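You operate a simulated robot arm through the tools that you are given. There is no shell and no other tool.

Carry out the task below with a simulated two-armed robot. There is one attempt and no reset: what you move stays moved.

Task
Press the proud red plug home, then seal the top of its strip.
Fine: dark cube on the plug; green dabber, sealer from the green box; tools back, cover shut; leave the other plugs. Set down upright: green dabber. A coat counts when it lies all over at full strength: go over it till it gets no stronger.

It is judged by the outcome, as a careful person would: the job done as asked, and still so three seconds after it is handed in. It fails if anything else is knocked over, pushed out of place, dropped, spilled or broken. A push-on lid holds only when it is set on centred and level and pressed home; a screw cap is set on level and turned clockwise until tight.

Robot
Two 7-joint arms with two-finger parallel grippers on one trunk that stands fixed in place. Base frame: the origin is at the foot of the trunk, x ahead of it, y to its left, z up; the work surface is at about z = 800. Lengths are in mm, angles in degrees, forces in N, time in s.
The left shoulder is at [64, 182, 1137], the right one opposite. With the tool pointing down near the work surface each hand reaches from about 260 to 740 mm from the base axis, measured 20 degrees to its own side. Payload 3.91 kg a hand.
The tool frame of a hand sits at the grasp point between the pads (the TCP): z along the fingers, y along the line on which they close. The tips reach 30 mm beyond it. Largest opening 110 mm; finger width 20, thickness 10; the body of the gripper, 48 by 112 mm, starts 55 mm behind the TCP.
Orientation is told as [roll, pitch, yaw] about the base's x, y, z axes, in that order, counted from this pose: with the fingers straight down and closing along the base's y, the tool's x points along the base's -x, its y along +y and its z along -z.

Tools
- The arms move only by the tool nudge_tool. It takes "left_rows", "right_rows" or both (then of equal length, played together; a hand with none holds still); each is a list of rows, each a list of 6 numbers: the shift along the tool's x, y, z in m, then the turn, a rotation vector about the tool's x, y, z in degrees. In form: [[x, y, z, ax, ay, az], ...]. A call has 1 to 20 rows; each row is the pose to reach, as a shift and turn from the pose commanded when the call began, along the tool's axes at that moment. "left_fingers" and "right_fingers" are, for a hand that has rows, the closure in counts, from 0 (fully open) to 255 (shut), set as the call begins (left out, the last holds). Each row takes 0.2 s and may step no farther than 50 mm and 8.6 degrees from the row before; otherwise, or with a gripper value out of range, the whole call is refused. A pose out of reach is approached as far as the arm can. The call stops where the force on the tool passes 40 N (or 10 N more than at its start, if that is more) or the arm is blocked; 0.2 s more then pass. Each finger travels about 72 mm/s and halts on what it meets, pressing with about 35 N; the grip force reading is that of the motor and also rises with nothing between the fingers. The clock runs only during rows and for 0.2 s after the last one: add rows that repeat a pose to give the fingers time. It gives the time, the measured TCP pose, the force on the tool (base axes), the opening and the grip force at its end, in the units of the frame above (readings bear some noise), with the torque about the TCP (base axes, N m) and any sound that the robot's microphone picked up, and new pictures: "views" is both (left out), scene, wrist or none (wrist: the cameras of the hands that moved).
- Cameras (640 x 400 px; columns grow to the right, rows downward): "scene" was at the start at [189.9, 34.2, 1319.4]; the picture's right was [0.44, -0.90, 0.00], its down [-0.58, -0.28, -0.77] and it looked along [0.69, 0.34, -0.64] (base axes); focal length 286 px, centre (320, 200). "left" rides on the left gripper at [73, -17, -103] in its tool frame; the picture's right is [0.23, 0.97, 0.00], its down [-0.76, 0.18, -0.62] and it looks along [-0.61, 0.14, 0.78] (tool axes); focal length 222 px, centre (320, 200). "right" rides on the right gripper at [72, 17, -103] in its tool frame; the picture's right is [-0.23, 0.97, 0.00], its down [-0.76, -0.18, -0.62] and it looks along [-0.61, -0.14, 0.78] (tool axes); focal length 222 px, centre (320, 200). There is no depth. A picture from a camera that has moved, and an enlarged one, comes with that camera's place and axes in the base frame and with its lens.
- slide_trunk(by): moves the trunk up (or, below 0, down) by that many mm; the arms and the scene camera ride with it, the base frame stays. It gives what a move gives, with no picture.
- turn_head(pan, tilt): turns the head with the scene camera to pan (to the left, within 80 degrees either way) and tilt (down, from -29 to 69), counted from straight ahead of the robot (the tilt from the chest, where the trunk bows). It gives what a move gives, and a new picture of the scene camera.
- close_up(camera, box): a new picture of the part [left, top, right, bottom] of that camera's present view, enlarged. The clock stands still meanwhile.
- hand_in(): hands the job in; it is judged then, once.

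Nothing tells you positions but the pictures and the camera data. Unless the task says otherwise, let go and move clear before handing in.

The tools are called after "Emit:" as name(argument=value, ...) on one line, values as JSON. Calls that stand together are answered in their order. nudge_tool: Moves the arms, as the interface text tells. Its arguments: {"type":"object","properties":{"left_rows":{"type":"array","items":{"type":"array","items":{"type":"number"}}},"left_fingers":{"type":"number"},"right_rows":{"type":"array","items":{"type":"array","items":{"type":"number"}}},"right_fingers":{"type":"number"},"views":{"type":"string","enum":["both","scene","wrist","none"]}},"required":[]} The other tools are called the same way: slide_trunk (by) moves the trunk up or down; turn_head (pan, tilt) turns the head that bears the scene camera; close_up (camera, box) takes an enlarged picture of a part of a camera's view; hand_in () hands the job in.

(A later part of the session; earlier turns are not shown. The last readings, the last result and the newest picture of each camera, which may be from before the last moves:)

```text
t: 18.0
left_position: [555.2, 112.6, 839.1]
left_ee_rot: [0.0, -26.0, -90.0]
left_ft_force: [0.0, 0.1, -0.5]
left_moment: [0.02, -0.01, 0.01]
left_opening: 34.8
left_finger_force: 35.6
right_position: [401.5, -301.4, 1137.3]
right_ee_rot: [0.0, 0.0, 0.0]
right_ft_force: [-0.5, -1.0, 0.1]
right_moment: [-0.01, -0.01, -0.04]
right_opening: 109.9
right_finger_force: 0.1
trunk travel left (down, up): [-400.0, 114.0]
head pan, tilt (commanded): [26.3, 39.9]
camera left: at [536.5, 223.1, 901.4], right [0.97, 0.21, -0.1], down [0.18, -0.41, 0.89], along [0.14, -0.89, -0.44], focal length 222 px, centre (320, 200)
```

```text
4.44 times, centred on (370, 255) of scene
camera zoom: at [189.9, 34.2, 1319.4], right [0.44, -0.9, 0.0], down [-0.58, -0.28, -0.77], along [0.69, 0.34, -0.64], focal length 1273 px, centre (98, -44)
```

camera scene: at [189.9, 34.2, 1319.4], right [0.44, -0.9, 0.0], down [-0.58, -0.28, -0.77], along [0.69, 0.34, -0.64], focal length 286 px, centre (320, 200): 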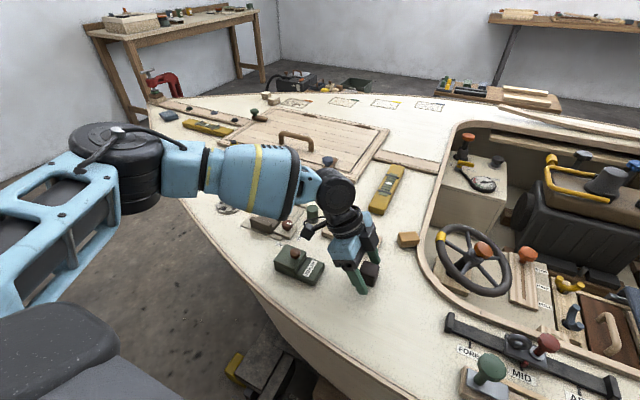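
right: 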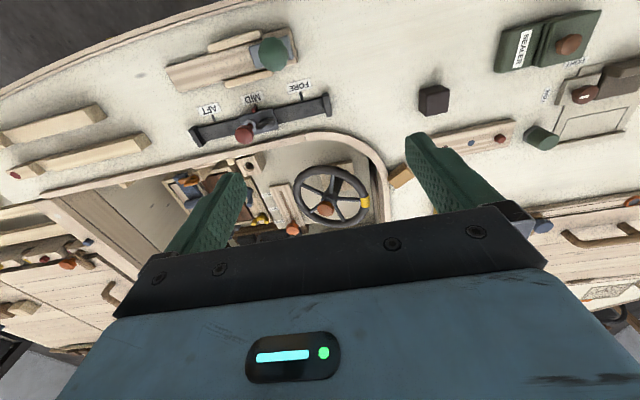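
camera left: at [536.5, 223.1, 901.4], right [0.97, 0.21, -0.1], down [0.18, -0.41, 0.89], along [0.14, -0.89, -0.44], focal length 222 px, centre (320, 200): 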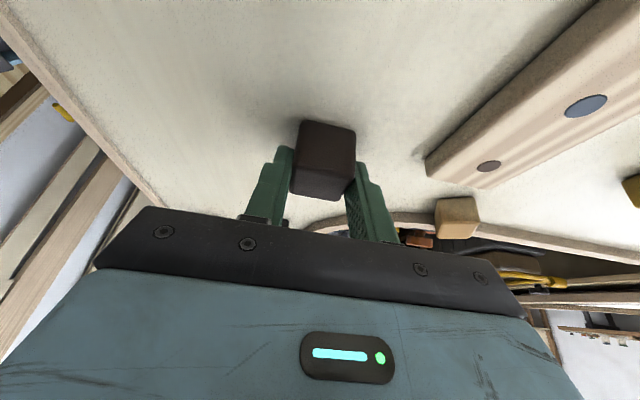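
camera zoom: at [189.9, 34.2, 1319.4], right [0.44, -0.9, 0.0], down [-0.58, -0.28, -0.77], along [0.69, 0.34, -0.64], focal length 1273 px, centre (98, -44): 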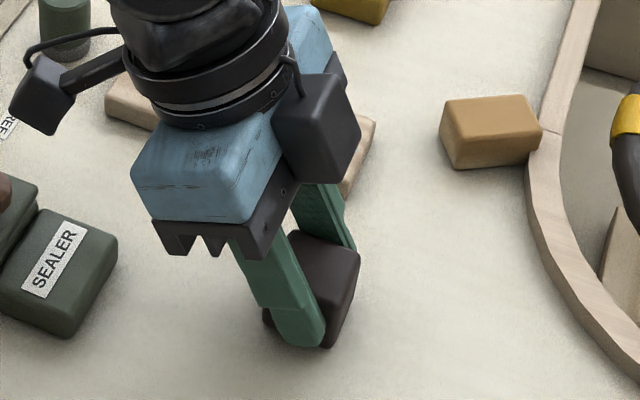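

Gripped at 35 mm. I'll lift straight up, carry the cube level over the red plug, and stop about 13 mm above it to check alignment.

Emit:
nudge_tool(left_rows=[[-0.0096, 0, -0.0198, 0, 0, 0], [-0.0197, 0, -0.0404, 0, 0, 0], [0.007, 0.0235, -0.0524, 0, 0, 0], [0.0337, 0.047, -0.0643, 0, 0, 0], [0.0605, 0.0704, -0.0762, 0, 0, 0], [0.0872, 0.0939, -0.0881, 0, 0, 0], [0.0872, 0.0939, -0.0881, 0, 0, 0], [0.0872, 0.0939, -0.0881, 0, 0, 0]], views="both")

Emit:
close_up(camera="scene", box=[300, 190, 400, 270])

Emit:
close_up(camera="left", box=[250, 60, 400, 220])

```text
t: 19.8
left_position: [645.2, 230.8, 880.3]
left_ee_rot: [0.1, -26.1, -89.9]
left_ft_force: [-0.2, -0.7, 0.2]
left_moment: [0.04, -0.01, 0.01]
left_opening: 35.0
left_finger_force: 35.0
left hand out of reach, approached as far as the arm can: row 6, 7, 8
right_position: [402.9, -301.4, 1138.4]
right_ee_rot: [0.1, 0.0, 0.0]
right_ft_force: [-0.2, 0.6, -0.1]
right_moment: [0.02, -0.02, 0.0]
right_opening: 110.1
right_finger_force: 0.1
trunk travel left (down, up): [-400.0, 114.0]
head pan, tilt (commanded): [26.3, 39.9]
camera scene: at [190.1, 34.5, 1319.3], right [0.44, -0.9, 0.0], down [-0.58, -0.28, -0.77], along [0.69, 0.34, -0.64], focal length 286 px, centre (320, 200)
camera left: at [626.1, 340.7, 942.5], right [0.97, 0.21, -0.1], down [0.18, -0.41, 0.89], along [0.14, -0.89, -0.44], focal length 222 px, centre (320, 200)
```

scene: 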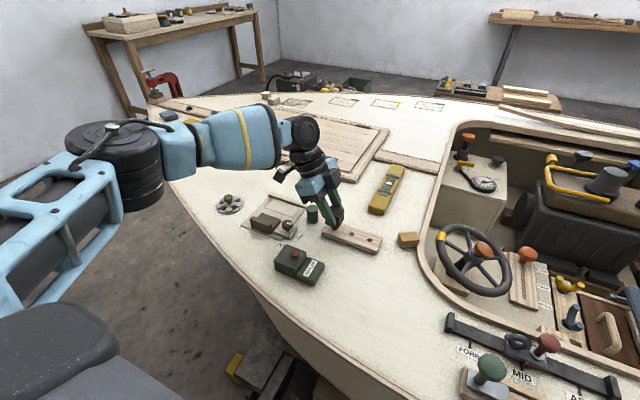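
left: 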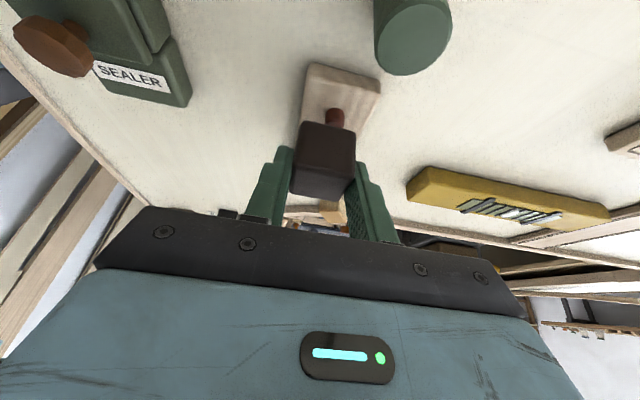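

```text
5.00 times, centred on (350, 230) of scene
camera zoom: at [190.1, 34.5, 1319.3], right [0.44, -0.9, 0.0], down [-0.58, -0.28, -0.77], along [0.69, 0.34, -0.64], focal length 1432 px, centre (170, 50)
```

zoom: 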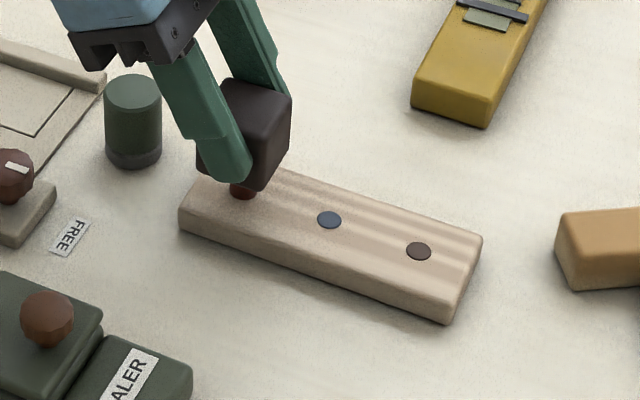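

```text
2.50 times, centred on (325, 140) of left
camera zoom: at [626.1, 340.7, 942.5], right [0.97, 0.21, -0.1], down [0.18, -0.41, 0.89], along [0.14, -0.89, -0.44], focal length 555 px, centre (308, 350)
```

zoom: 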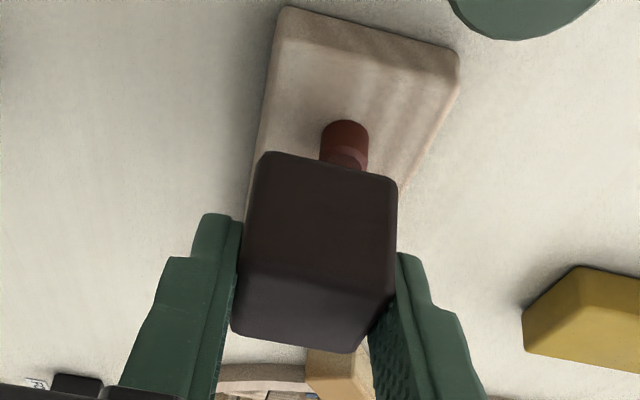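

The cube is over the plug, about 4.5 mm short in x because of reach, but its face fully covers the plug. I'll lower it gently onto the plug and start pressing.

Emit:
nudge_tool(left_rows=[[0.0022, 0.002, 0.0052, 0, 0, 0], [0.0048, 0.004, 0.011, 0, 0, 0], [0.0062, 0.004, 0.0137, 0, 0, 0], [0.007, 0.004, 0.0155, 0, 0, 0], [0.0079, 0.004, 0.0173, 0, 0, 0], [0.0079, 0.004, 0.0173, 0, 0, 0]], views="wrist")

Emit:
close_up(camera="scene", box=[310, 200, 390, 264])

Emit:
close_up(camera="left", box=[250, 60, 400, 220])

```text
t: 21.2
left_position: [640.8, 232.5, 865.7]
left_ee_rot: [0.2, -26.0, -90.0]
left_ft_force: [1.6, 0.5, 4.7]
left_moment: [-0.01, -0.08, 0.0]
left_opening: 35.0
left_finger_force: 35.4
left hand out of reach, approached as far as the arm can: row 1, 2, 3, 4, 5, 6
right_position: [402.3, -301.2, 1137.7]
right_ee_rot: [0.1, -0.1, 0.0]
right_ft_force: [0.5, 0.8, -0.6]
right_moment: [-0.02, 0.02, 0.0]
right_opening: 109.6
right_finger_force: 0.0
trunk travel left (down, up): [-400.0, 114.0]
head pan, tilt (commanded): [26.3, 39.9]
camera left: at [622.9, 342.8, 926.7], right [0.97, 0.21, -0.1], down [0.18, -0.41, 0.89], along [0.14, -0.89, -0.44], focal length 222 px, centre (320, 200)
```

left: 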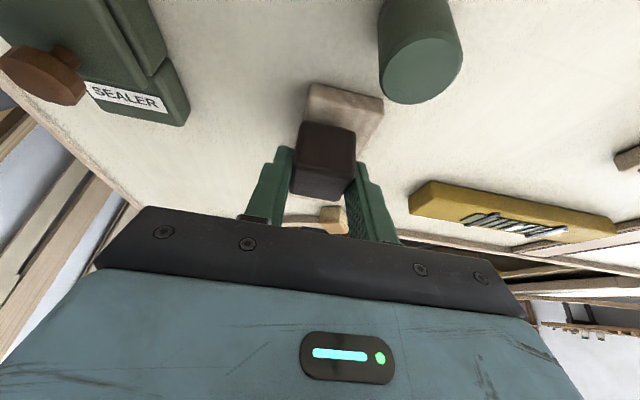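

```text
6.25 times, centred on (350, 232) of scene
camera zoom: at [189.7, 34.1, 1319.4], right [0.44, -0.9, 0.0], down [-0.58, -0.28, -0.77], along [0.69, 0.34, -0.64], focal length 1790 px, centre (132, 0)
```

zoom: 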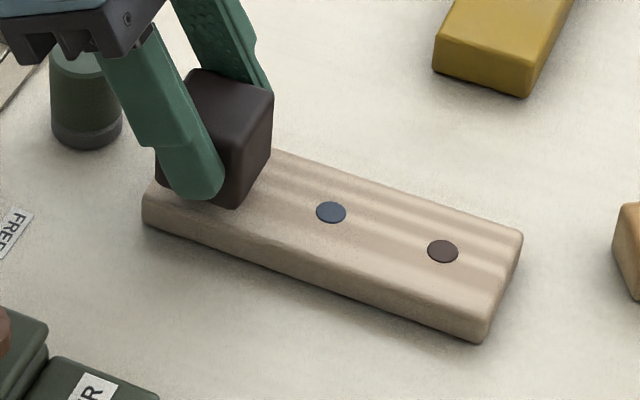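

```text
2.50 times, centred on (325, 140) of left
camera zoom: at [622.9, 342.8, 926.7], right [0.97, 0.21, -0.1], down [0.18, -0.41, 0.89], along [0.14, -0.89, -0.44], focal length 555 px, centre (308, 350)
```

zoom: 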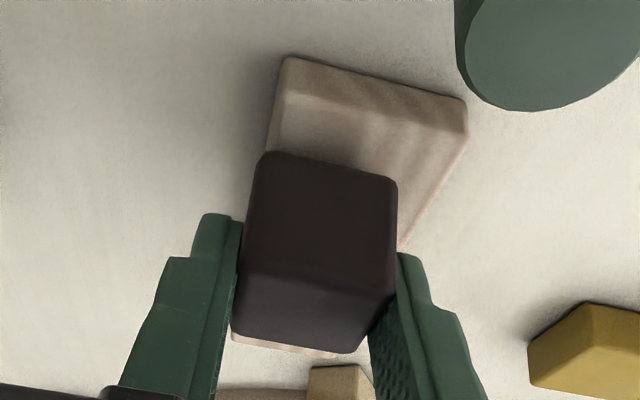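

The left arm is at its reach limit here, and the plug contact is only about 5 N and off-centre. I'll lift the cube back up, then look at the arms' postures before going on.

Emit:
nudge_tool(left_rows=[[-0.0066, 0, -0.0135, 0, 0, 0], [-0.0175, -0.01, -0.036, 0, 0, 0], [-0.022, -0.02, -0.045, 0, 0, 0]], views="none")

Emit:
turn_head(pan=-45, tilt=25)

Emit:
turn_head(pan=65, tilt=35)

```text
t: 22.0
left_position: [621.9, 232.7, 914.2]
left_ee_rot: [0.0, -26.0, -90.0]
left_ft_force: [0.0, 0.3, -0.1]
left_moment: [0.02, 0.03, 0.0]
left_opening: 35.2
left_finger_force: 35.0
right_position: [402.0, -302.8, 1136.7]
right_ee_rot: [0.1, 0.0, 0.0]
right_ft_force: [-0.8, 0.2, 0.1]
right_moment: [0.01, 0.04, 0.03]
right_opening: 109.9
right_finger_force: 0.0
trunk travel left (down, up): [-400.0, 114.0]
head pan, tilt (commanded): [26.3, 39.9]
```

```text
t: 23.4
left_position: [620.7, 232.7, 915.4]
left_ee_rot: [-0.1, -26.1, -89.9]
left_ft_force: [-0.4, 0.1, -1.1]
left_moment: [0.0, -0.01, -0.02]
left_opening: 35.0
left_finger_force: 35.2
right_position: [403.7, -302.9, 1137.4]
right_ee_rot: [0.0, 0.0, -0.1]
right_ft_force: [0.6, -0.9, 0.1]
right_moment: [-0.01, 0.04, -0.02]
right_opening: 109.8
right_finger_force: 0.1
trunk travel left (down, up): [-400.0, 114.0]
head pan, tilt (commanded): [-45.0, 25.0]
camera scene: at [178.9, -68.6, 1342.5], right [-0.71, -0.71, 0.0], down [-0.3, 0.3, -0.91], along [0.64, -0.64, -0.42], focal length 286 px, centre (320, 200)
```

scene: 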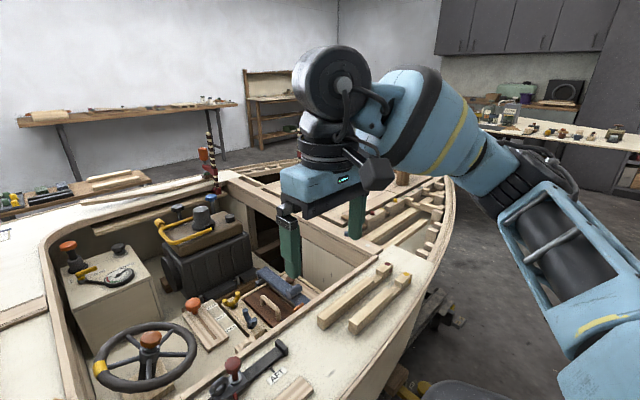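

```text
t: 25.3
left_position: [621.2, 233.0, 914.5]
left_ee_rot: [0.1, -25.9, -89.9]
left_ft_force: [0.2, -0.1, -1.2]
left_moment: [-0.01, 0.0, 0.01]
left_opening: 35.2
left_finger_force: 35.0
right_position: [403.7, -302.2, 1137.5]
right_ee_rot: [0.1, 0.0, -0.1]
right_ft_force: [-0.1, 0.9, 0.1]
right_moment: [0.01, 0.02, 0.02]
right_opening: 110.0
right_finger_force: 0.0
trunk travel left (down, up): [-400.0, 114.0]
head pan, tilt (commanded): [65.0, 35.0]
camera scene: at [151.0, 76.3, 1326.8], right [0.91, -0.42, 0.0], down [-0.24, -0.52, -0.82], along [0.35, 0.74, -0.57], focal length 286 px, centre (320, 200)
```

scene: 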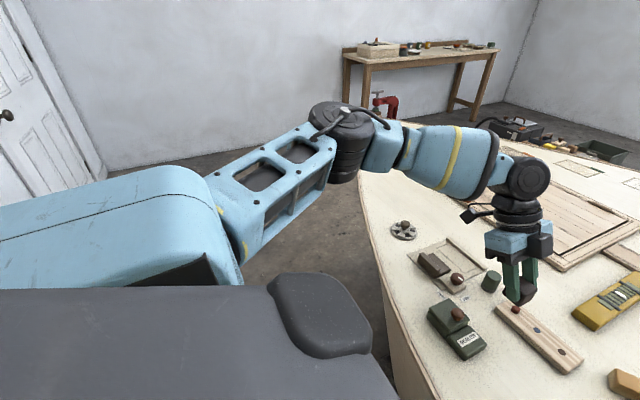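

The left arm is in an elbow-out posture that limits its inward reach. I'll test whether the right arm can return to its inner starting pose and go farther, to learn about the reach of each posture.

Emit:
nudge_tool(right_rows=[[-0.015, 0.04, 0.008, 0, 0, 0], [-0.03, 0.08, 0.016, 0, 0, 0], [-0.045, 0.12, 0.024, 0, 0, 0], [-0.06, 0.16, 0.032, 0, 0, 0], [-0.075, 0.2, 0.04, 0, 0, 0], [-0.091, 0.237, 0.045, 0, 0, 0], [-0.091, 0.237, 0.045, 0, 0, 0]], views="none")

Emit:
nudge_tool(right_rows=[[-0.01, 0.035, 0.02, 0, 0, 0], [-0.02, 0.07, 0.04, 0, 0, 0], [-0.03, 0.105, 0.06, 0, 0, 0], [-0.03, 0.105, 0.06, 0, 0, 0]], views="none")

```text
t: 26.9
left_position: [621.4, 232.8, 914.4]
left_ee_rot: [0.2, -26.0, -89.9]
left_ft_force: [-0.3, -0.3, -0.7]
left_moment: [0.03, 0.01, 0.05]
left_opening: 35.3
left_finger_force: 35.3
right_position: [489.7, -62.7, 1091.3]
right_ee_rot: [-0.2, -0.1, 0.0]
right_ft_force: [-0.2, -0.1, 0.6]
right_moment: [0.02, 0.01, -0.02]
right_opening: 110.2
right_finger_force: 0.2
trunk travel left (down, up): [-400.0, 114.0]
head pan, tilt (commanded): [65.0, 35.0]
```

```text
t: 27.9
left_position: [620.5, 233.1, 914.6]
left_ee_rot: [0.1, -26.0, -89.9]
left_ft_force: [0.4, 0.6, -0.7]
left_moment: [0.04, 0.0, -0.01]
left_opening: 35.0
left_finger_force: 34.6
right_position: [521.9, 42.2, 1031.3]
right_ee_rot: [0.0, -0.1, 0.0]
right_ft_force: [-0.1, 0.0, -0.2]
right_moment: [0.01, -0.03, 0.0]
right_opening: 110.0
right_finger_force: 0.0
trunk travel left (down, up): [-400.0, 114.0]
head pan, tilt (commanded): [65.0, 35.0]
```

The right arm crosses the centre line easily in its own posture. Checking that it also holds at working height, with a look at its elbow.

Emit:
nudge_tool(right_rows=[[-0.01, 0.007, 0.034, 0, 0, 0], [-0.02, 0.014, 0.067, 0, 0, 0], [-0.034, 0.02, 0.1, 0, 0, 0], [-0.034, 0.02, 0.1, 0, 0, 0]], views="none")

Emit:
turn_head(pan=-20, tilt=35)

```text
t: 28.9
left_position: [621.4, 231.8, 915.1]
left_ee_rot: [0.1, -26.0, -89.9]
left_ft_force: [0.3, 0.5, -1.0]
left_moment: [-0.02, -0.01, -0.01]
left_opening: 35.0
left_finger_force: 34.5
right_position: [556.0, 63.2, 930.0]
right_ee_rot: [0.1, -0.1, 0.0]
right_ft_force: [-0.2, 0.8, 0.1]
right_moment: [-0.03, -0.02, 0.0]
right_opening: 109.9
right_finger_force: 0.0
trunk travel left (down, up): [-400.0, 114.0]
head pan, tilt (commanded): [65.0, 35.0]
```

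```text
t: 30.5
left_position: [619.6, 231.4, 913.1]
left_ee_rot: [-0.1, -26.0, -89.8]
left_ft_force: [0.5, -0.2, -0.3]
left_moment: [-0.03, 0.03, 0.01]
left_opening: 35.2
left_finger_force: 34.8
right_position: [555.3, 62.8, 929.7]
right_ee_rot: [0.0, 0.0, 0.1]
right_ft_force: [0.1, -0.4, 0.8]
right_moment: [0.02, 0.0, -0.01]
right_opening: 110.0
right_finger_force: 0.1
trunk travel left (down, up): [-400.0, 114.0]
head pan, tilt (commanded): [-20.0, 35.0]
camera scene: at [196.5, -33.5, 1326.8], right [-0.34, -0.94, 0.0], down [-0.54, 0.2, -0.82], along [0.77, -0.28, -0.57], focal length 286 px, centre (320, 200)
```

scene: 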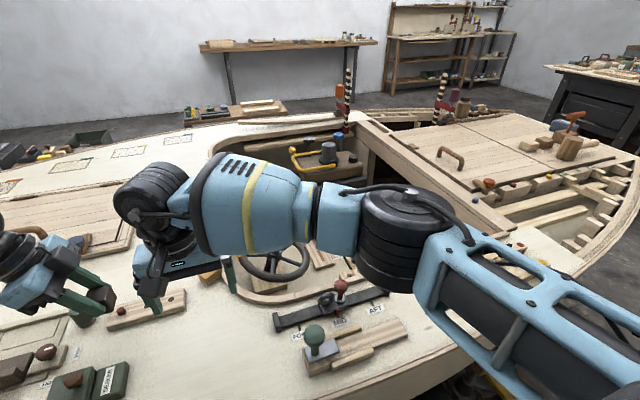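

The right arm's good posture has its elbow low and in front, while the left's is high and out to the side. I'll park the right arm and take the left, cube in grip, back to its starting region with the hand vertical. From there it can come inward at height in the better posture.

Emit:
nudge_tool(left_rows=[[-0.0029, -0.023, -0.0234, 0, 2.6, 0], [-0.0057, -0.046, -0.0468, 0, 5.2, 0], [-0.0086, -0.069, -0.0703, 0, 7.8, 0], [-0.0114, -0.092, -0.0937, 0, 10.4, 0], [-0.0143, -0.115, -0.1171, 0, 13, 0], [-0.0172, -0.138, -0.1405, 0, 15.6, 0], [-0.02, -0.161, -0.1639, 0, 18.2, 0], [-0.0229, -0.184, -0.1874, 0, 20.8, 0], [-0.0257, -0.207, -0.2108, 0, 23.4, 0], [-0.0286, -0.23, -0.2342, 0, 26, 0], [-0.0286, -0.23, -0.2342, 0, 26, 0]], right_rows=[[0.0153, -0.0365, -0.0207, 0, 0, 0], [0.0306, -0.073, -0.0414, 0, 0, 0], [0.0459, -0.1095, -0.0621, 0, 0, 0], [0.0612, -0.146, -0.0828, 0, 0, 0], [0.0765, -0.1825, -0.1035, 0, 0, 0], [0.0918, -0.219, -0.1242, 0, 0, 0], [0.1071, -0.2555, -0.1449, 0, 0, 0], [0.1224, -0.292, -0.1656, 0, 0, 0], [0.1377, -0.3285, -0.1863, 0, 0, 0], [0.153, -0.365, -0.207, 0, 0, 0], [0.153, -0.365, -0.207, 0, 0, 0]], views="none")

Emit:
turn_head(pan=65, tilt=25)

```text
t: 32.9
left_position: [393.0, 308.6, 1137.1]
left_ee_rot: [-0.1, 0.0, -90.0]
left_ft_force: [0.2, 0.1, -0.6]
left_moment: [0.01, 0.01, 0.02]
left_opening: 35.0
left_finger_force: 35.0
right_position: [403.9, -304.9, 1138.8]
right_ee_rot: [0.0, 0.1, 0.0]
right_ft_force: [-0.4, -0.5, -0.1]
right_moment: [-0.03, 0.01, -0.03]
right_opening: 110.0
right_finger_force: 0.0
trunk travel left (down, up): [-400.0, 114.0]
head pan, tilt (commanded): [-20.0, 35.0]
```

```text
t: 34.5
left_position: [391.9, 308.2, 1139.0]
left_ee_rot: [0.0, -0.1, -89.9]
left_ft_force: [-0.6, 0.2, -0.9]
left_moment: [0.03, -0.02, 0.0]
left_opening: 35.0
left_finger_force: 34.5
right_position: [402.1, -303.4, 1137.4]
right_ee_rot: [0.0, 0.0, 0.0]
right_ft_force: [-0.1, -0.6, -0.2]
right_moment: [-0.04, 0.01, 0.03]
right_opening: 110.3
right_finger_force: 0.0
trunk travel left (down, up): [-400.0, 114.0]
head pan, tilt (commanded): [65.0, 25.0]
camera scene: at [152.6, 80.0, 1342.6], right [0.91, -0.42, 0.0], down [-0.18, -0.38, -0.91], along [0.38, 0.82, -0.42], focal length 286 px, centre (320, 200)
```

scene: 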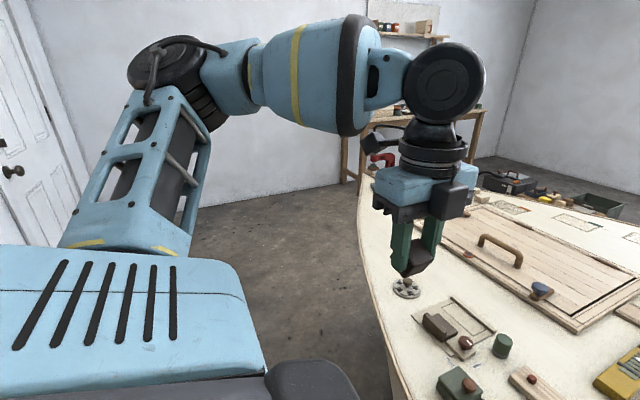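

The left elbow is raised high, which is what limits it. The hand working lower relative to the shoulder brings that elbow down, so I'll raise the trunk and then return the cube toward the plug.

Emit:
slide_trunk(by=110)

Emit:
nudge_tool(left_rows=[[-0.0077, 0.0248, 0.0348, 0, -2.6, 0], [-0.0154, 0.0496, 0.0696, 0, -5.2, 0], [-0.0231, 0.0744, 0.1044, 0, -7.8, 0], [-0.0308, 0.0992, 0.1392, 0, -10.4, 0], [-0.0385, 0.124, 0.174, 0, -13, 0], [-0.0462, 0.1488, 0.2088, 0, -15.6, 0], [-0.0539, 0.1736, 0.2436, 0, -18.2, 0], [-0.0616, 0.1984, 0.2784, 0, -20.8, 0], [-0.0693, 0.2232, 0.3132, 0, -23.4, 0], [-0.077, 0.248, 0.348, 0, -26, 0], [-0.077, 0.248, 0.348, 0, -26, 0]], views="scene")

```text
t: 35.9
left_position: [391.0, 307.9, 1246.9]
left_ee_rot: [0.0, 0.0, -89.9]
left_ft_force: [1.0, 0.1, -1.2]
left_moment: [0.02, 0.0, 0.02]
left_opening: 34.8
left_finger_force: 35.2
right_position: [404.4, -303.4, 1247.9]
right_ee_rot: [0.0, 0.0, 0.0]
right_ft_force: [0.9, 0.0, 0.3]
right_moment: [-0.01, 0.03, 0.01]
right_opening: 110.1
right_finger_force: 0.1
trunk travel left (down, up): [-510.0, 4.0]
head pan, tilt (commanded): [65.0, 25.0]
```

```text
t: 38.3
left_position: [539.6, 264.3, 970.5]
left_ee_rot: [0.1, -26.0, -90.0]
left_ft_force: [0.1, 0.4, 0.1]
left_moment: [-0.02, -0.02, 0.0]
left_opening: 35.0
left_finger_force: 35.1
left hand out of reach, approached as far as the arm can: row 7, 8, 9, 10, 11
right_position: [403.6, -304.0, 1249.3]
right_ee_rot: [0.0, -0.2, 0.0]
right_ft_force: [-0.2, -0.2, 0.0]
right_moment: [0.05, 0.0, 0.04]
right_opening: 110.2
right_finger_force: 0.1
trunk travel left (down, up): [-510.0, 4.0]
head pan, tilt (commanded): [65.0, 25.0]
camera scene: at [53.6, 79.9, 1472.3], right [0.91, -0.42, 0.0], down [-0.18, -0.38, -0.91], along [0.38, 0.82, -0.42], focal length 286 px, centre (320, 200)
```

scene: 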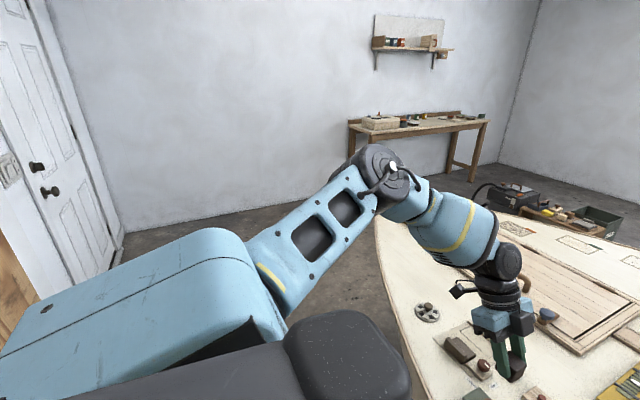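

Raising the trunk also tips it backward: the head camera moved about 100 mm back, which costs reach. Lowering it should bring the shoulders forward, so I'll raise the hand first and then lower the trunk.

Emit:
nudge_tool(left_rows=[[-0.0102, -0.0185, -0.0335, 0, 0, 0], [-0.0205, -0.037, -0.0671, 0, 0, 0], [-0.0307, -0.0555, -0.1006, 0, 0, 0], [-0.041, -0.074, -0.1342, 0, 0, 0], [-0.0512, -0.0925, -0.1677, 0, 0, 0], [-0.0614, -0.111, -0.2012, 0, 0, 0], [-0.0717, -0.1295, -0.2348, 0, 0, 0], [-0.0819, -0.148, -0.2683, 0, 0, 0], [-0.0819, -0.148, -0.2683, 0, 0, 0]], views="none")

Emit:
slide_trunk(by=-210)

Emit:
turn_head(pan=40, tilt=35)

```text
t: 40.3
left_position: [388.7, 308.0, 1245.7]
left_ee_rot: [-0.1, -26.0, -89.9]
left_ft_force: [-0.9, -0.5, -0.8]
left_moment: [0.0, 0.01, 0.02]
left_opening: 34.8
left_finger_force: 34.9
right_position: [403.9, -302.7, 1249.1]
right_ee_rot: [0.1, 0.0, 0.1]
right_ft_force: [0.1, -0.5, 0.1]
right_moment: [0.04, 0.02, 0.01]
right_opening: 109.9
right_finger_force: 0.1
trunk travel left (down, up): [-510.0, 4.0]
head pan, tilt (commanded): [65.0, 25.0]
```

```text
t: 42.6
left_position: [389.9, 306.2, 1038.4]
left_ee_rot: [0.1, -26.0, -90.0]
left_ft_force: [0.0, -0.6, 0.0]
left_moment: [0.03, 0.0, 0.01]
left_opening: 35.3
left_finger_force: 34.5
right_position: [402.8, -303.1, 1039.0]
right_ee_rot: [0.0, -0.1, -0.1]
right_ft_force: [0.4, -0.2, 0.5]
right_moment: [0.0, 0.02, 0.01]
right_opening: 109.9
right_finger_force: 0.1
trunk travel left (down, up): [-300.0, 214.0]
head pan, tilt (commanded): [65.0, 25.0]
```

```text
t: 43.5
left_position: [390.8, 305.8, 1039.5]
left_ee_rot: [0.0, -26.0, -89.9]
left_ft_force: [0.1, -0.3, -0.8]
left_moment: [0.0, 0.0, -0.01]
left_opening: 35.2
left_finger_force: 35.5
right_position: [402.9, -303.1, 1038.5]
right_ee_rot: [0.0, 0.0, 0.0]
right_ft_force: [0.9, 0.0, -0.2]
right_moment: [0.02, -0.04, -0.01]
right_opening: 109.6
right_finger_force: 0.1
trunk travel left (down, up): [-300.0, 214.0]
head pan, tilt (commanded): [40.0, 35.0]
camera scene: at [212.1, 53.2, 1222.2], right [0.64, -0.77, 0.0], down [-0.44, -0.37, -0.82], along [0.63, 0.53, -0.57], focal length 286 px, centre (320, 200)
```

scene: 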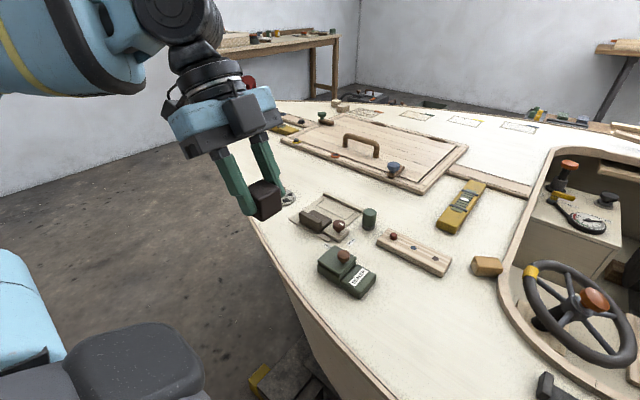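

The shoulders are now about 35 mm farther forward and 100 mm lower. I'll carry the cube back over the plug at the same lean.

Emit:
nudge_tool(left_rows=[[0, 0.037, 0.0245, 0, 0, 0], [0, 0.074, 0.049, 0, 0, 0], [0, 0.111, 0.0735, 0, 0, 0], [0, 0.148, 0.098, 0, 0, 0], [0, 0.185, 0.1225, 0, 0, 0], [0, 0.222, 0.147, 0, 0, 0], [-0.0004, 0.259, 0.1715, 0, 0, 0], [-0.0004, 0.259, 0.1715, 0, 0, 0]], views="both")

Emit:
close_up(camera="left", box=[250, 60, 400, 220])

Emit:
close_up(camera="scene", box=[350, 190, 450, 270])

```text
t: 45.2
left_position: [649.3, 231.7, 885.1]
left_ee_rot: [0.1, -26.1, -90.0]
left_ft_force: [0.3, 0.2, -0.8]
left_moment: [0.04, -0.01, -0.02]
left_opening: 35.0
left_finger_force: 35.1
right_position: [401.6, -303.3, 1039.4]
right_ee_rot: [0.0, 0.0, -0.1]
right_ft_force: [0.9, 0.4, -0.3]
right_moment: [-0.05, 0.0, 0.04]
right_opening: 110.1
right_finger_force: 0.1
trunk travel left (down, up): [-300.0, 214.0]
head pan, tilt (commanded): [40.0, 35.0]
camera scene: at [211.6, 53.2, 1222.3], right [0.64, -0.77, 0.0], down [-0.44, -0.37, -0.82], along [0.63, 0.53, -0.57], focal length 286 px, centre (320, 200)
camera left: at [631.6, 343.0, 946.8], right [0.97, 0.2, -0.1], down [0.18, -0.41, 0.89], along [0.14, -0.89, -0.44], focal length 222 px, centre (320, 200)
```

scene: 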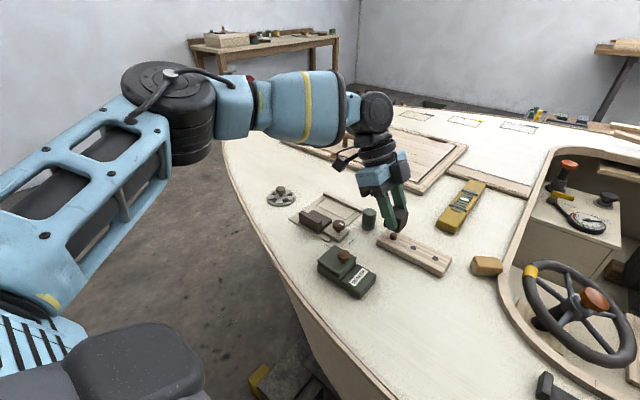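
left: 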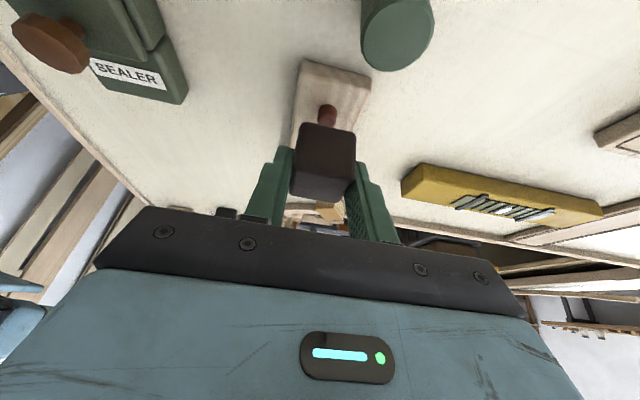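

```text
2.50 times, centred on (325, 140) of left
camera zoom: at [631.6, 343.0, 946.8], right [0.97, 0.2, -0.1], down [0.18, -0.41, 0.89], along [0.14, -0.89, -0.44], focal length 555 px, centre (308, 350)
```

zoom: 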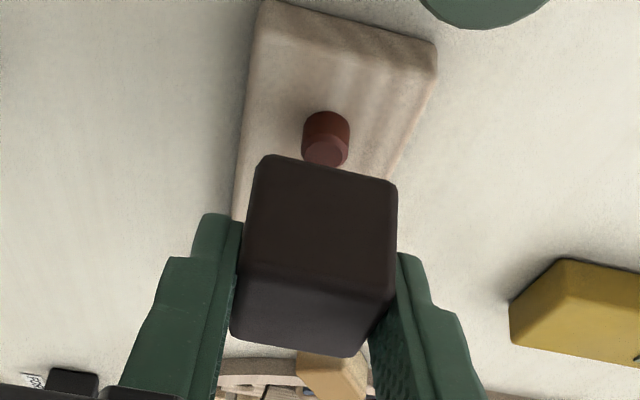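

```text
5.00 times, centred on (400, 230) of scene
camera zoom: at [211.6, 53.2, 1222.3], right [0.64, -0.77, 0.0], down [-0.44, -0.37, -0.82], along [0.63, 0.53, -0.57], focal length 1432 px, centre (-80, 50)
```

zoom: 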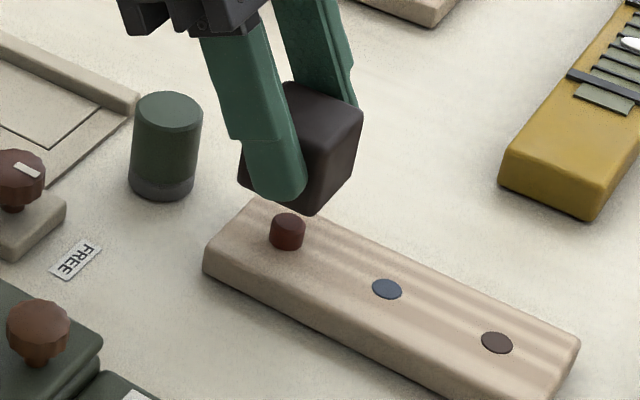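

No limit now: the cube is centred over the plug at about (649, 222) with its bottom near z≈846. Pressing straight down in small steps, and the call will stop if force passes 40 N.

Emit:
nudge_tool(left_rows=[[0.0035, -0.0005, 0.0094, 0, 0, 0], [0.007, -0.0005, 0.0166, 0, 0, 0], [0.0079, -0.0005, 0.0184, 0, 0, 0], [0.0087, -0.0005, 0.0202, 0, 0, 0], [0.0096, -0.0005, 0.022, 0, 0, 0], [0.0105, -0.0005, 0.0238, 0, 0, 0]], views="wrist")

Emit:
close_up(camera="scene", box=[360, 190, 440, 254])

```text
t: 46.6
left_position: [648.7, 231.3, 858.1]
left_ee_rot: [0.1, -26.1, -89.9]
left_ft_force: [1.3, 0.3, 3.9]
left_moment: [-0.03, -0.02, -0.01]
left_opening: 35.2
left_finger_force: 35.4
right_position: [402.2, -302.7, 1039.2]
right_ee_rot: [0.0, -0.1, 0.0]
right_ft_force: [-0.7, -0.3, -1.2]
right_moment: [-0.02, 0.04, 0.04]
right_opening: 109.8
right_finger_force: 0.0
trunk travel left (down, up): [-300.0, 214.0]
head pan, tilt (commanded): [40.0, 35.0]
camera left: at [631.1, 341.4, 920.1], right [0.97, 0.21, -0.1], down [0.18, -0.41, 0.89], along [0.14, -0.89, -0.44], focal length 222 px, centre (320, 200)
```

left: 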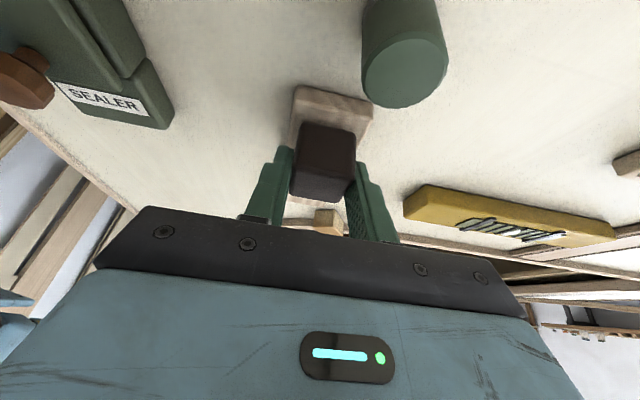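

```text
6.25 times, centred on (400, 222) of scene
camera zoom: at [211.9, 53.0, 1222.2], right [0.64, -0.77, 0.0], down [-0.44, -0.37, -0.82], along [0.63, 0.53, -0.57], focal length 1790 px, centre (-180, 62)
```

zoom: 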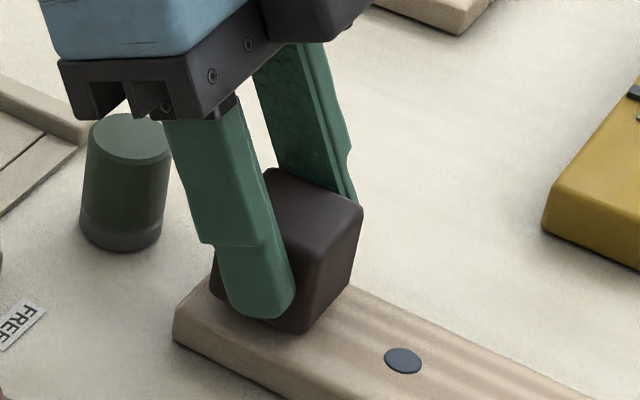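

The force is only about 4 N at this depth, so the plug seems to be moving. I'll continue in small steps until it seats.

Emit:
nudge_tool(left_rows=[[0.0004, 0, 0.0009, 0, 0, 0], [0.0009, 0, 0.0018, 0, 0, 0], [0.0013, 0, 0.0027, 0, 0, 0], [0.0018, 0, 0.0036, 0, 0, 0], [0.0018, 0, 0.0036, 0, 0, 0]], views="none")

Emit:
close_up(camera="scene", box=[370, 210, 430, 258])

```text
t: 47.9
left_position: [650.2, 230.4, 853.8]
left_ee_rot: [0.2, -26.1, -90.0]
left_ft_force: [0.1, -0.3, 4.2]
left_moment: [-0.11, 0.09, 0.0]
left_opening: 35.1
left_finger_force: 34.7
right_position: [402.4, -302.4, 1039.6]
right_ee_rot: [0.0, 0.0, 0.0]
right_ft_force: [-0.1, -0.4, -0.2]
right_moment: [0.01, 0.01, 0.02]
right_opening: 110.0
right_finger_force: 0.0
trunk travel left (down, up): [-300.0, 214.0]
head pan, tilt (commanded): [40.0, 35.0]
```

```text
8.33 times, centred on (400, 234) of scene
camera zoom: at [211.7, 52.9, 1222.2], right [0.64, -0.77, 0.0], down [-0.44, -0.37, -0.82], along [0.63, 0.53, -0.57], focal length 2386 px, centre (-347, -83)
```

zoom: 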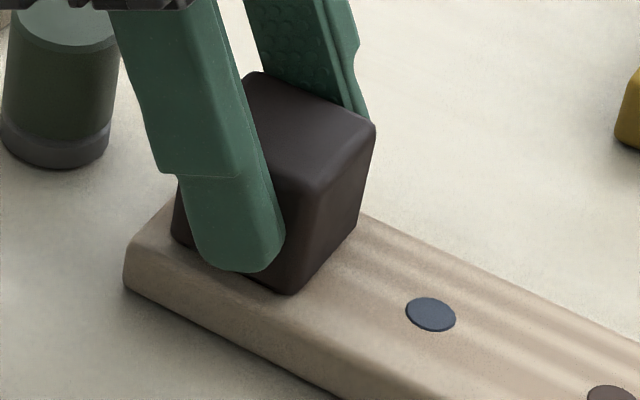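

Emit:
nudge_tool(left_rows=[[0.0004, 0, 0.0009, 0, 0, 0], [0.0009, 0, 0.0018, 0, 0, 0], [0.0013, 0, 0.0027, 0, 0, 0], [0.0018, 0, 0.0036, 0, 0, 0], [0.0018, 0, 0.0036, 0, 0, 0]], views="none")

Emit:
close_up(camera="scene", box=[370, 210, 430, 258])

```text
t: 49.0
left_position: [648.6, 229.8, 854.2]
left_ee_rot: [0.4, -26.0, -89.9]
left_ft_force: [-1.3, 4.1, 28.0]
left_moment: [0.07, 0.24, 0.02]
left_opening: 35.2
left_finger_force: 34.9
right_position: [399.8, -302.8, 1039.5]
right_ee_rot: [-0.1, -0.3, 0.0]
right_ft_force: [-0.5, 0.1, 0.0]
right_moment: [-0.01, 0.0, 0.01]
right_opening: 110.1
right_finger_force: 0.1
trunk travel left (down, up): [-300.0, 214.0]
head pan, tilt (commanded): [40.0, 35.0]
```

```text
8.33 times, centred on (400, 234) of scene
camera zoom: at [209.6, 52.7, 1222.7], right [0.64, -0.77, 0.0], down [-0.44, -0.37, -0.82], along [0.63, 0.53, -0.57], focal length 2386 px, centre (-347, -83)
```

zoom: 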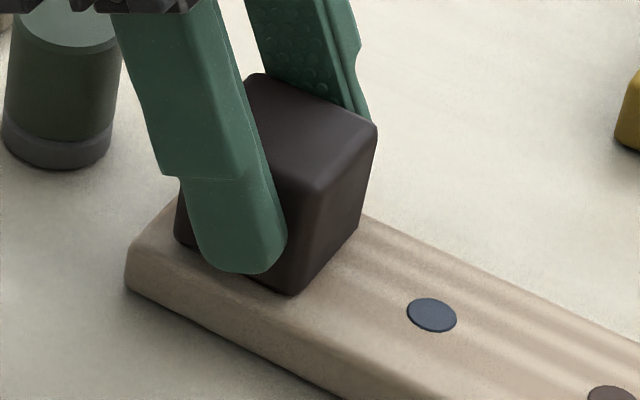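

The force jumped to 28 N with no further travel, so the cube is down on the strip and the plug should be home. Lifting off to check.

Emit:
nudge_tool(left_rows=[[-0.0022, 0, -0.0045, 0, 0, 0], [-0.0066, 0, -0.0135, 0, 0, 0], [-0.0132, 0, -0.027, 0, 0, 0], [-0.0219, 0, -0.045, 0, 0, 0], [-0.0219, 0, -0.045, 0, 0, 0]], views="none")

Emit:
close_up(camera="scene", box=[370, 210, 460, 282])

Emit:
close_up(camera="left", box=[250, 60, 400, 220])

```text
t: 50.2
left_position: [649.0, 231.9, 900.5]
left_ee_rot: [0.0, -26.0, -89.9]
left_ft_force: [-1.1, -0.4, -0.6]
left_moment: [0.01, -0.01, 0.02]
left_opening: 35.1
left_finger_force: 34.4
right_position: [402.4, -303.3, 1039.7]
right_ee_rot: [0.0, 0.0, 0.0]
right_ft_force: [0.0, 0.4, 0.9]
right_moment: [0.01, -0.03, -0.02]
right_opening: 110.1
right_finger_force: 0.1
trunk travel left (down, up): [-300.0, 214.0]
head pan, tilt (commanded): [40.0, 35.0]
```

```text
5.56 times, centred on (415, 246) of scene
camera zoom: at [212.4, 53.2, 1222.1], right [0.64, -0.77, 0.0], down [-0.44, -0.37, -0.82], along [0.63, 0.53, -0.57], focal length 1591 px, centre (-208, -56)
```

zoom: 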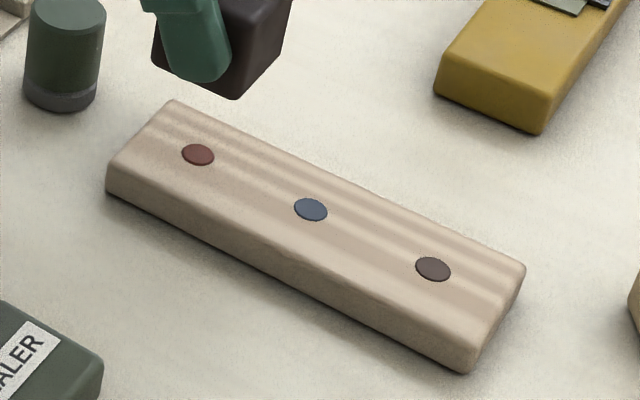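

```text
2.50 times, centred on (325, 140) of left
camera zoom: at [630.1, 341.4, 962.1], right [0.97, 0.21, -0.1], down [0.18, -0.41, 0.89], along [0.14, -0.89, -0.44], focal length 555 px, centre (308, 350)
```

zoom: 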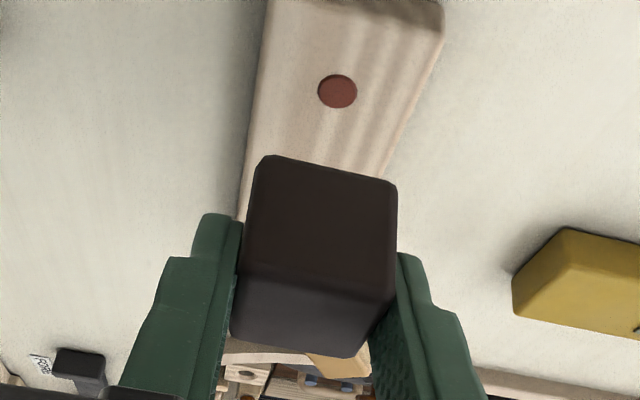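

The red plug is flush and the other plugs are untouched. Now I'll carry the cube back to where it stood.

Emit:
nudge_tool(left_rows=[[-0.0245, -0.0233, 0.0175, 0, 0, 0], [-0.0491, -0.0467, 0.035, 0, 0, 0], [-0.0736, -0.07, 0.0526, 0, 0, 0], [-0.0982, -0.0934, 0.0701, 0, 0, 0], [-0.0982, -0.0934, 0.0701, 0, 0, 0], [-0.0982, -0.0934, 0.0701, 0, 0, 0]], views="both")

```text
t: 51.6
left_position: [555.2, 110.5, 880.9]
left_ee_rot: [0.1, -26.0, -89.9]
left_ft_force: [-0.1, 0.5, -0.4]
left_moment: [0.0, -0.03, 0.0]
left_opening: 35.3
left_finger_force: 35.0
right_position: [402.7, -303.8, 1038.8]
right_ee_rot: [0.0, 0.0, -0.1]
right_ft_force: [-0.3, -0.1, 0.4]
right_moment: [0.02, -0.05, 0.03]
right_opening: 109.9
right_finger_force: 0.1
trunk travel left (down, up): [-300.0, 214.0]
head pan, tilt (commanded): [40.0, 35.0]
camera scene: at [212.1, 52.9, 1222.1], right [0.64, -0.77, 0.0], down [-0.44, -0.37, -0.82], along [0.63, 0.53, -0.57], focal length 286 px, centre (320, 200)
camera left: at [536.7, 221.7, 942.2], right [0.97, 0.21, -0.1], down [0.18, -0.41, 0.89], along [0.14, -0.89, -0.44], focal length 222 px, centre (320, 200)
```

scene: 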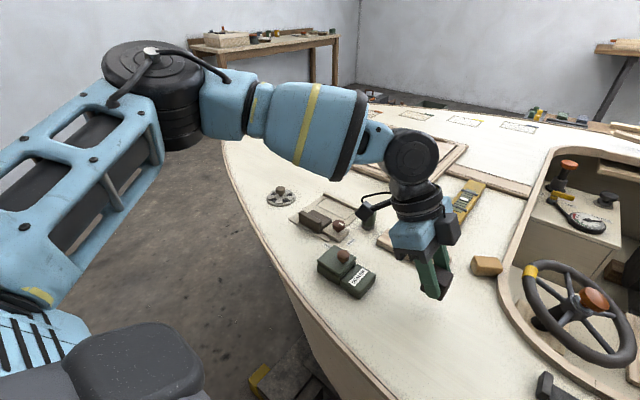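
left: 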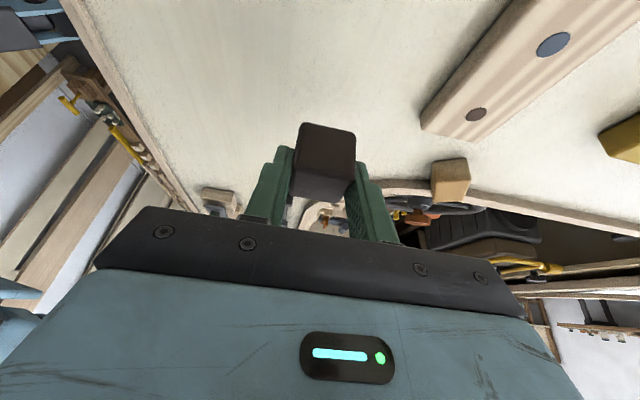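

Emit:
nudge_tool(left_rows=[[0.0062, 0.0002, 0.0111, 0, 0, 0], [0.0124, 0.0003, 0.0222, 0, 0, 0], [0.0185, 0.0004, 0.0333, 0, 0, 0], [0.0194, 0.0004, 0.0351, 0, 0, 0], [0.0203, 0.0004, 0.0369, 0, 0, 0], [0.0203, 0.0004, 0.0369, 0, 0, 0]], views="none")

Emit:
close_up(camera="scene", box=[390, 230, 490, 310])

```text
t: 53.0
left_position: [554.9, 113.4, 838.6]
left_ee_rot: [0.0, -26.0, -90.0]
left_ft_force: [0.3, -0.7, 0.8]
left_moment: [0.02, 0.01, 0.01]
left_opening: 35.2
left_finger_force: 35.3
right_position: [402.9, -303.8, 1038.0]
right_ee_rot: [0.0, 0.1, 0.0]
right_ft_force: [0.1, -0.3, -1.2]
right_moment: [-0.02, -0.01, 0.0]
right_opening: 110.0
right_finger_force: 0.1
trunk travel left (down, up): [-300.0, 214.0]
head pan, tilt (commanded): [40.0, 35.0]
```

```text
5.00 times, centred on (440, 270) of scene
camera zoom: at [212.1, 53.1, 1222.1], right [0.64, -0.77, 0.0], down [-0.44, -0.37, -0.82], along [0.63, 0.53, -0.57], focal length 1432 px, centre (-280, -150)
```

zoom: 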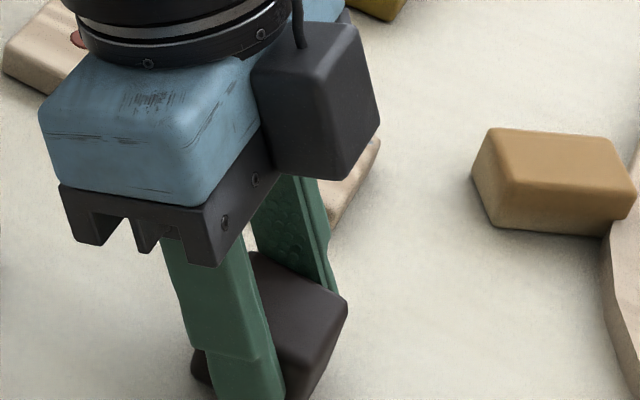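

Emit:
nudge_tool(left_rows=[[0.0002, 0, 0.00045, 0, 0, 0], [0.0004, 0, 0.0009, 0, 0, 0], [0.0004, 0, 0.0009, 0, 0, 0]], views="none")

```text
t: 53.9
left_position: [555.7, 113.8, 838.8]
left_ee_rot: [0.0, -26.0, -90.0]
left_ft_force: [-1.7, 1.0, 3.4]
left_moment: [-0.01, 0.0, -0.01]
left_opening: 35.3
left_finger_force: 34.8
right_position: [402.8, -303.2, 1038.6]
right_ee_rot: [0.0, -0.1, 0.0]
right_ft_force: [-0.6, -0.2, 0.5]
right_moment: [-0.01, 0.02, -0.01]
right_opening: 109.9
right_finger_force: 0.1
trunk travel left (down, up): [-300.0, 214.0]
head pan, tilt (commanded): [40.0, 35.0]
```

The cube is on the deck (3.4 N contact). Opening the fingers, then rising straight up.

Emit:
nudge_tool(left_rows=[[0, 0, 0, 0, 0, 0], [0, 0, 0, 0, 0, 0], [0, 0, 0, 0, 0, 0]], left_fingers=90, views="none")

Emit:
nudge_tool(left_rows=[[-0.0175, 0, -0.036, 0, 0, 0], [-0.0351, 0, -0.0719, 0, 0, 0], [-0.0438, 0, -0.0899, 0, 0, 0]], views="both")

Emit:
close_up(camera="scene", box=[390, 230, 490, 310])

```text
t: 54.6
left_position: [555.6, 113.2, 838.8]
left_ee_rot: [0.0, -26.0, -90.0]
left_ft_force: [0.3, -0.4, -0.4]
left_moment: [-0.01, 0.0, -0.03]
left_opening: 71.4
left_finger_force: 0.0
right_position: [402.9, -303.7, 1038.1]
right_ee_rot: [0.0, -0.2, 0.0]
right_ft_force: [-0.1, -0.5, 0.1]
right_moment: [0.02, 0.01, -0.02]
right_opening: 110.1
right_finger_force: 0.0
trunk travel left (down, up): [-300.0, 214.0]
head pan, tilt (commanded): [40.0, 35.0]
```

```text
t: 55.5
left_position: [556.9, 112.0, 936.7]
left_ee_rot: [0.0, -26.0, -89.9]
left_ft_force: [0.0, -0.7, -0.1]
left_moment: [-0.01, -0.02, 0.02]
left_opening: 71.3
left_finger_force: 0.1
right_position: [402.9, -303.3, 1038.6]
right_ee_rot: [0.0, -0.1, -0.1]
right_ft_force: [0.6, 0.8, 0.1]
right_moment: [0.0, -0.02, -0.01]
right_opening: 109.7
right_finger_force: 0.1
trunk travel left (down, up): [-300.0, 214.0]
head pan, tilt (commanded): [40.0, 35.0]
camera scene: at [212.0, 53.0, 1222.2], right [0.64, -0.77, 0.0], down [-0.44, -0.37, -0.82], along [0.63, 0.53, -0.57], focal length 286 px, centre (320, 200)
camera left: at [538.6, 222.4, 998.1], right [0.97, 0.21, -0.1], down [0.18, -0.41, 0.89], along [0.14, -0.89, -0.44], focal length 222 px, centre (320, 200)
```

scene: 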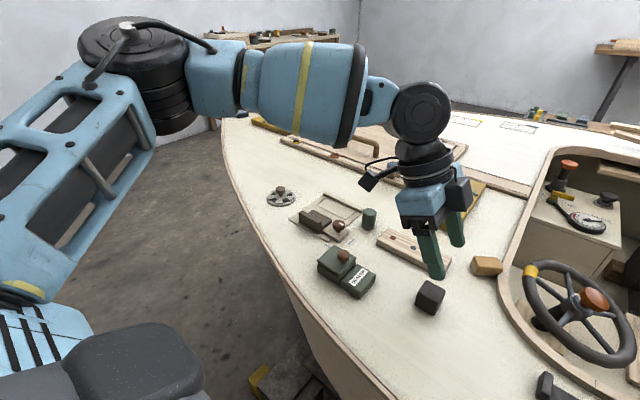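
left: 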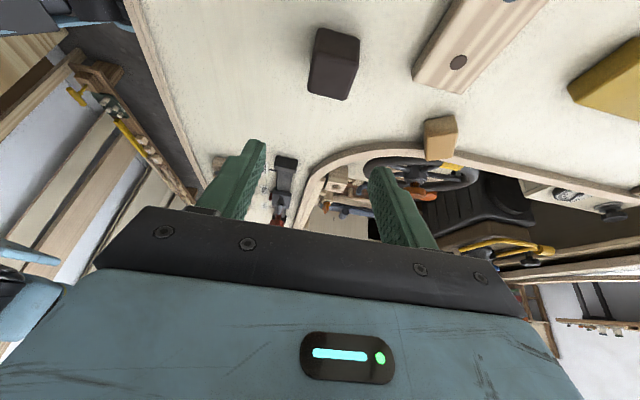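

```text
5.00 times, centred on (440, 270) of scene
camera zoom: at [212.0, 53.0, 1222.2], right [0.64, -0.77, 0.0], down [-0.44, -0.37, -0.82], along [0.63, 0.53, -0.57], focal length 1432 px, centre (-280, -150)
```

zoom: 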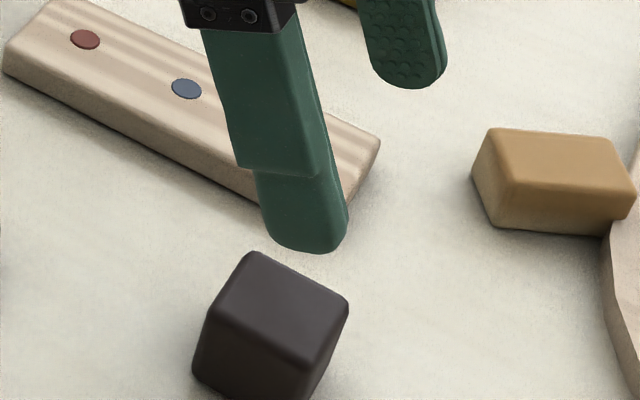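

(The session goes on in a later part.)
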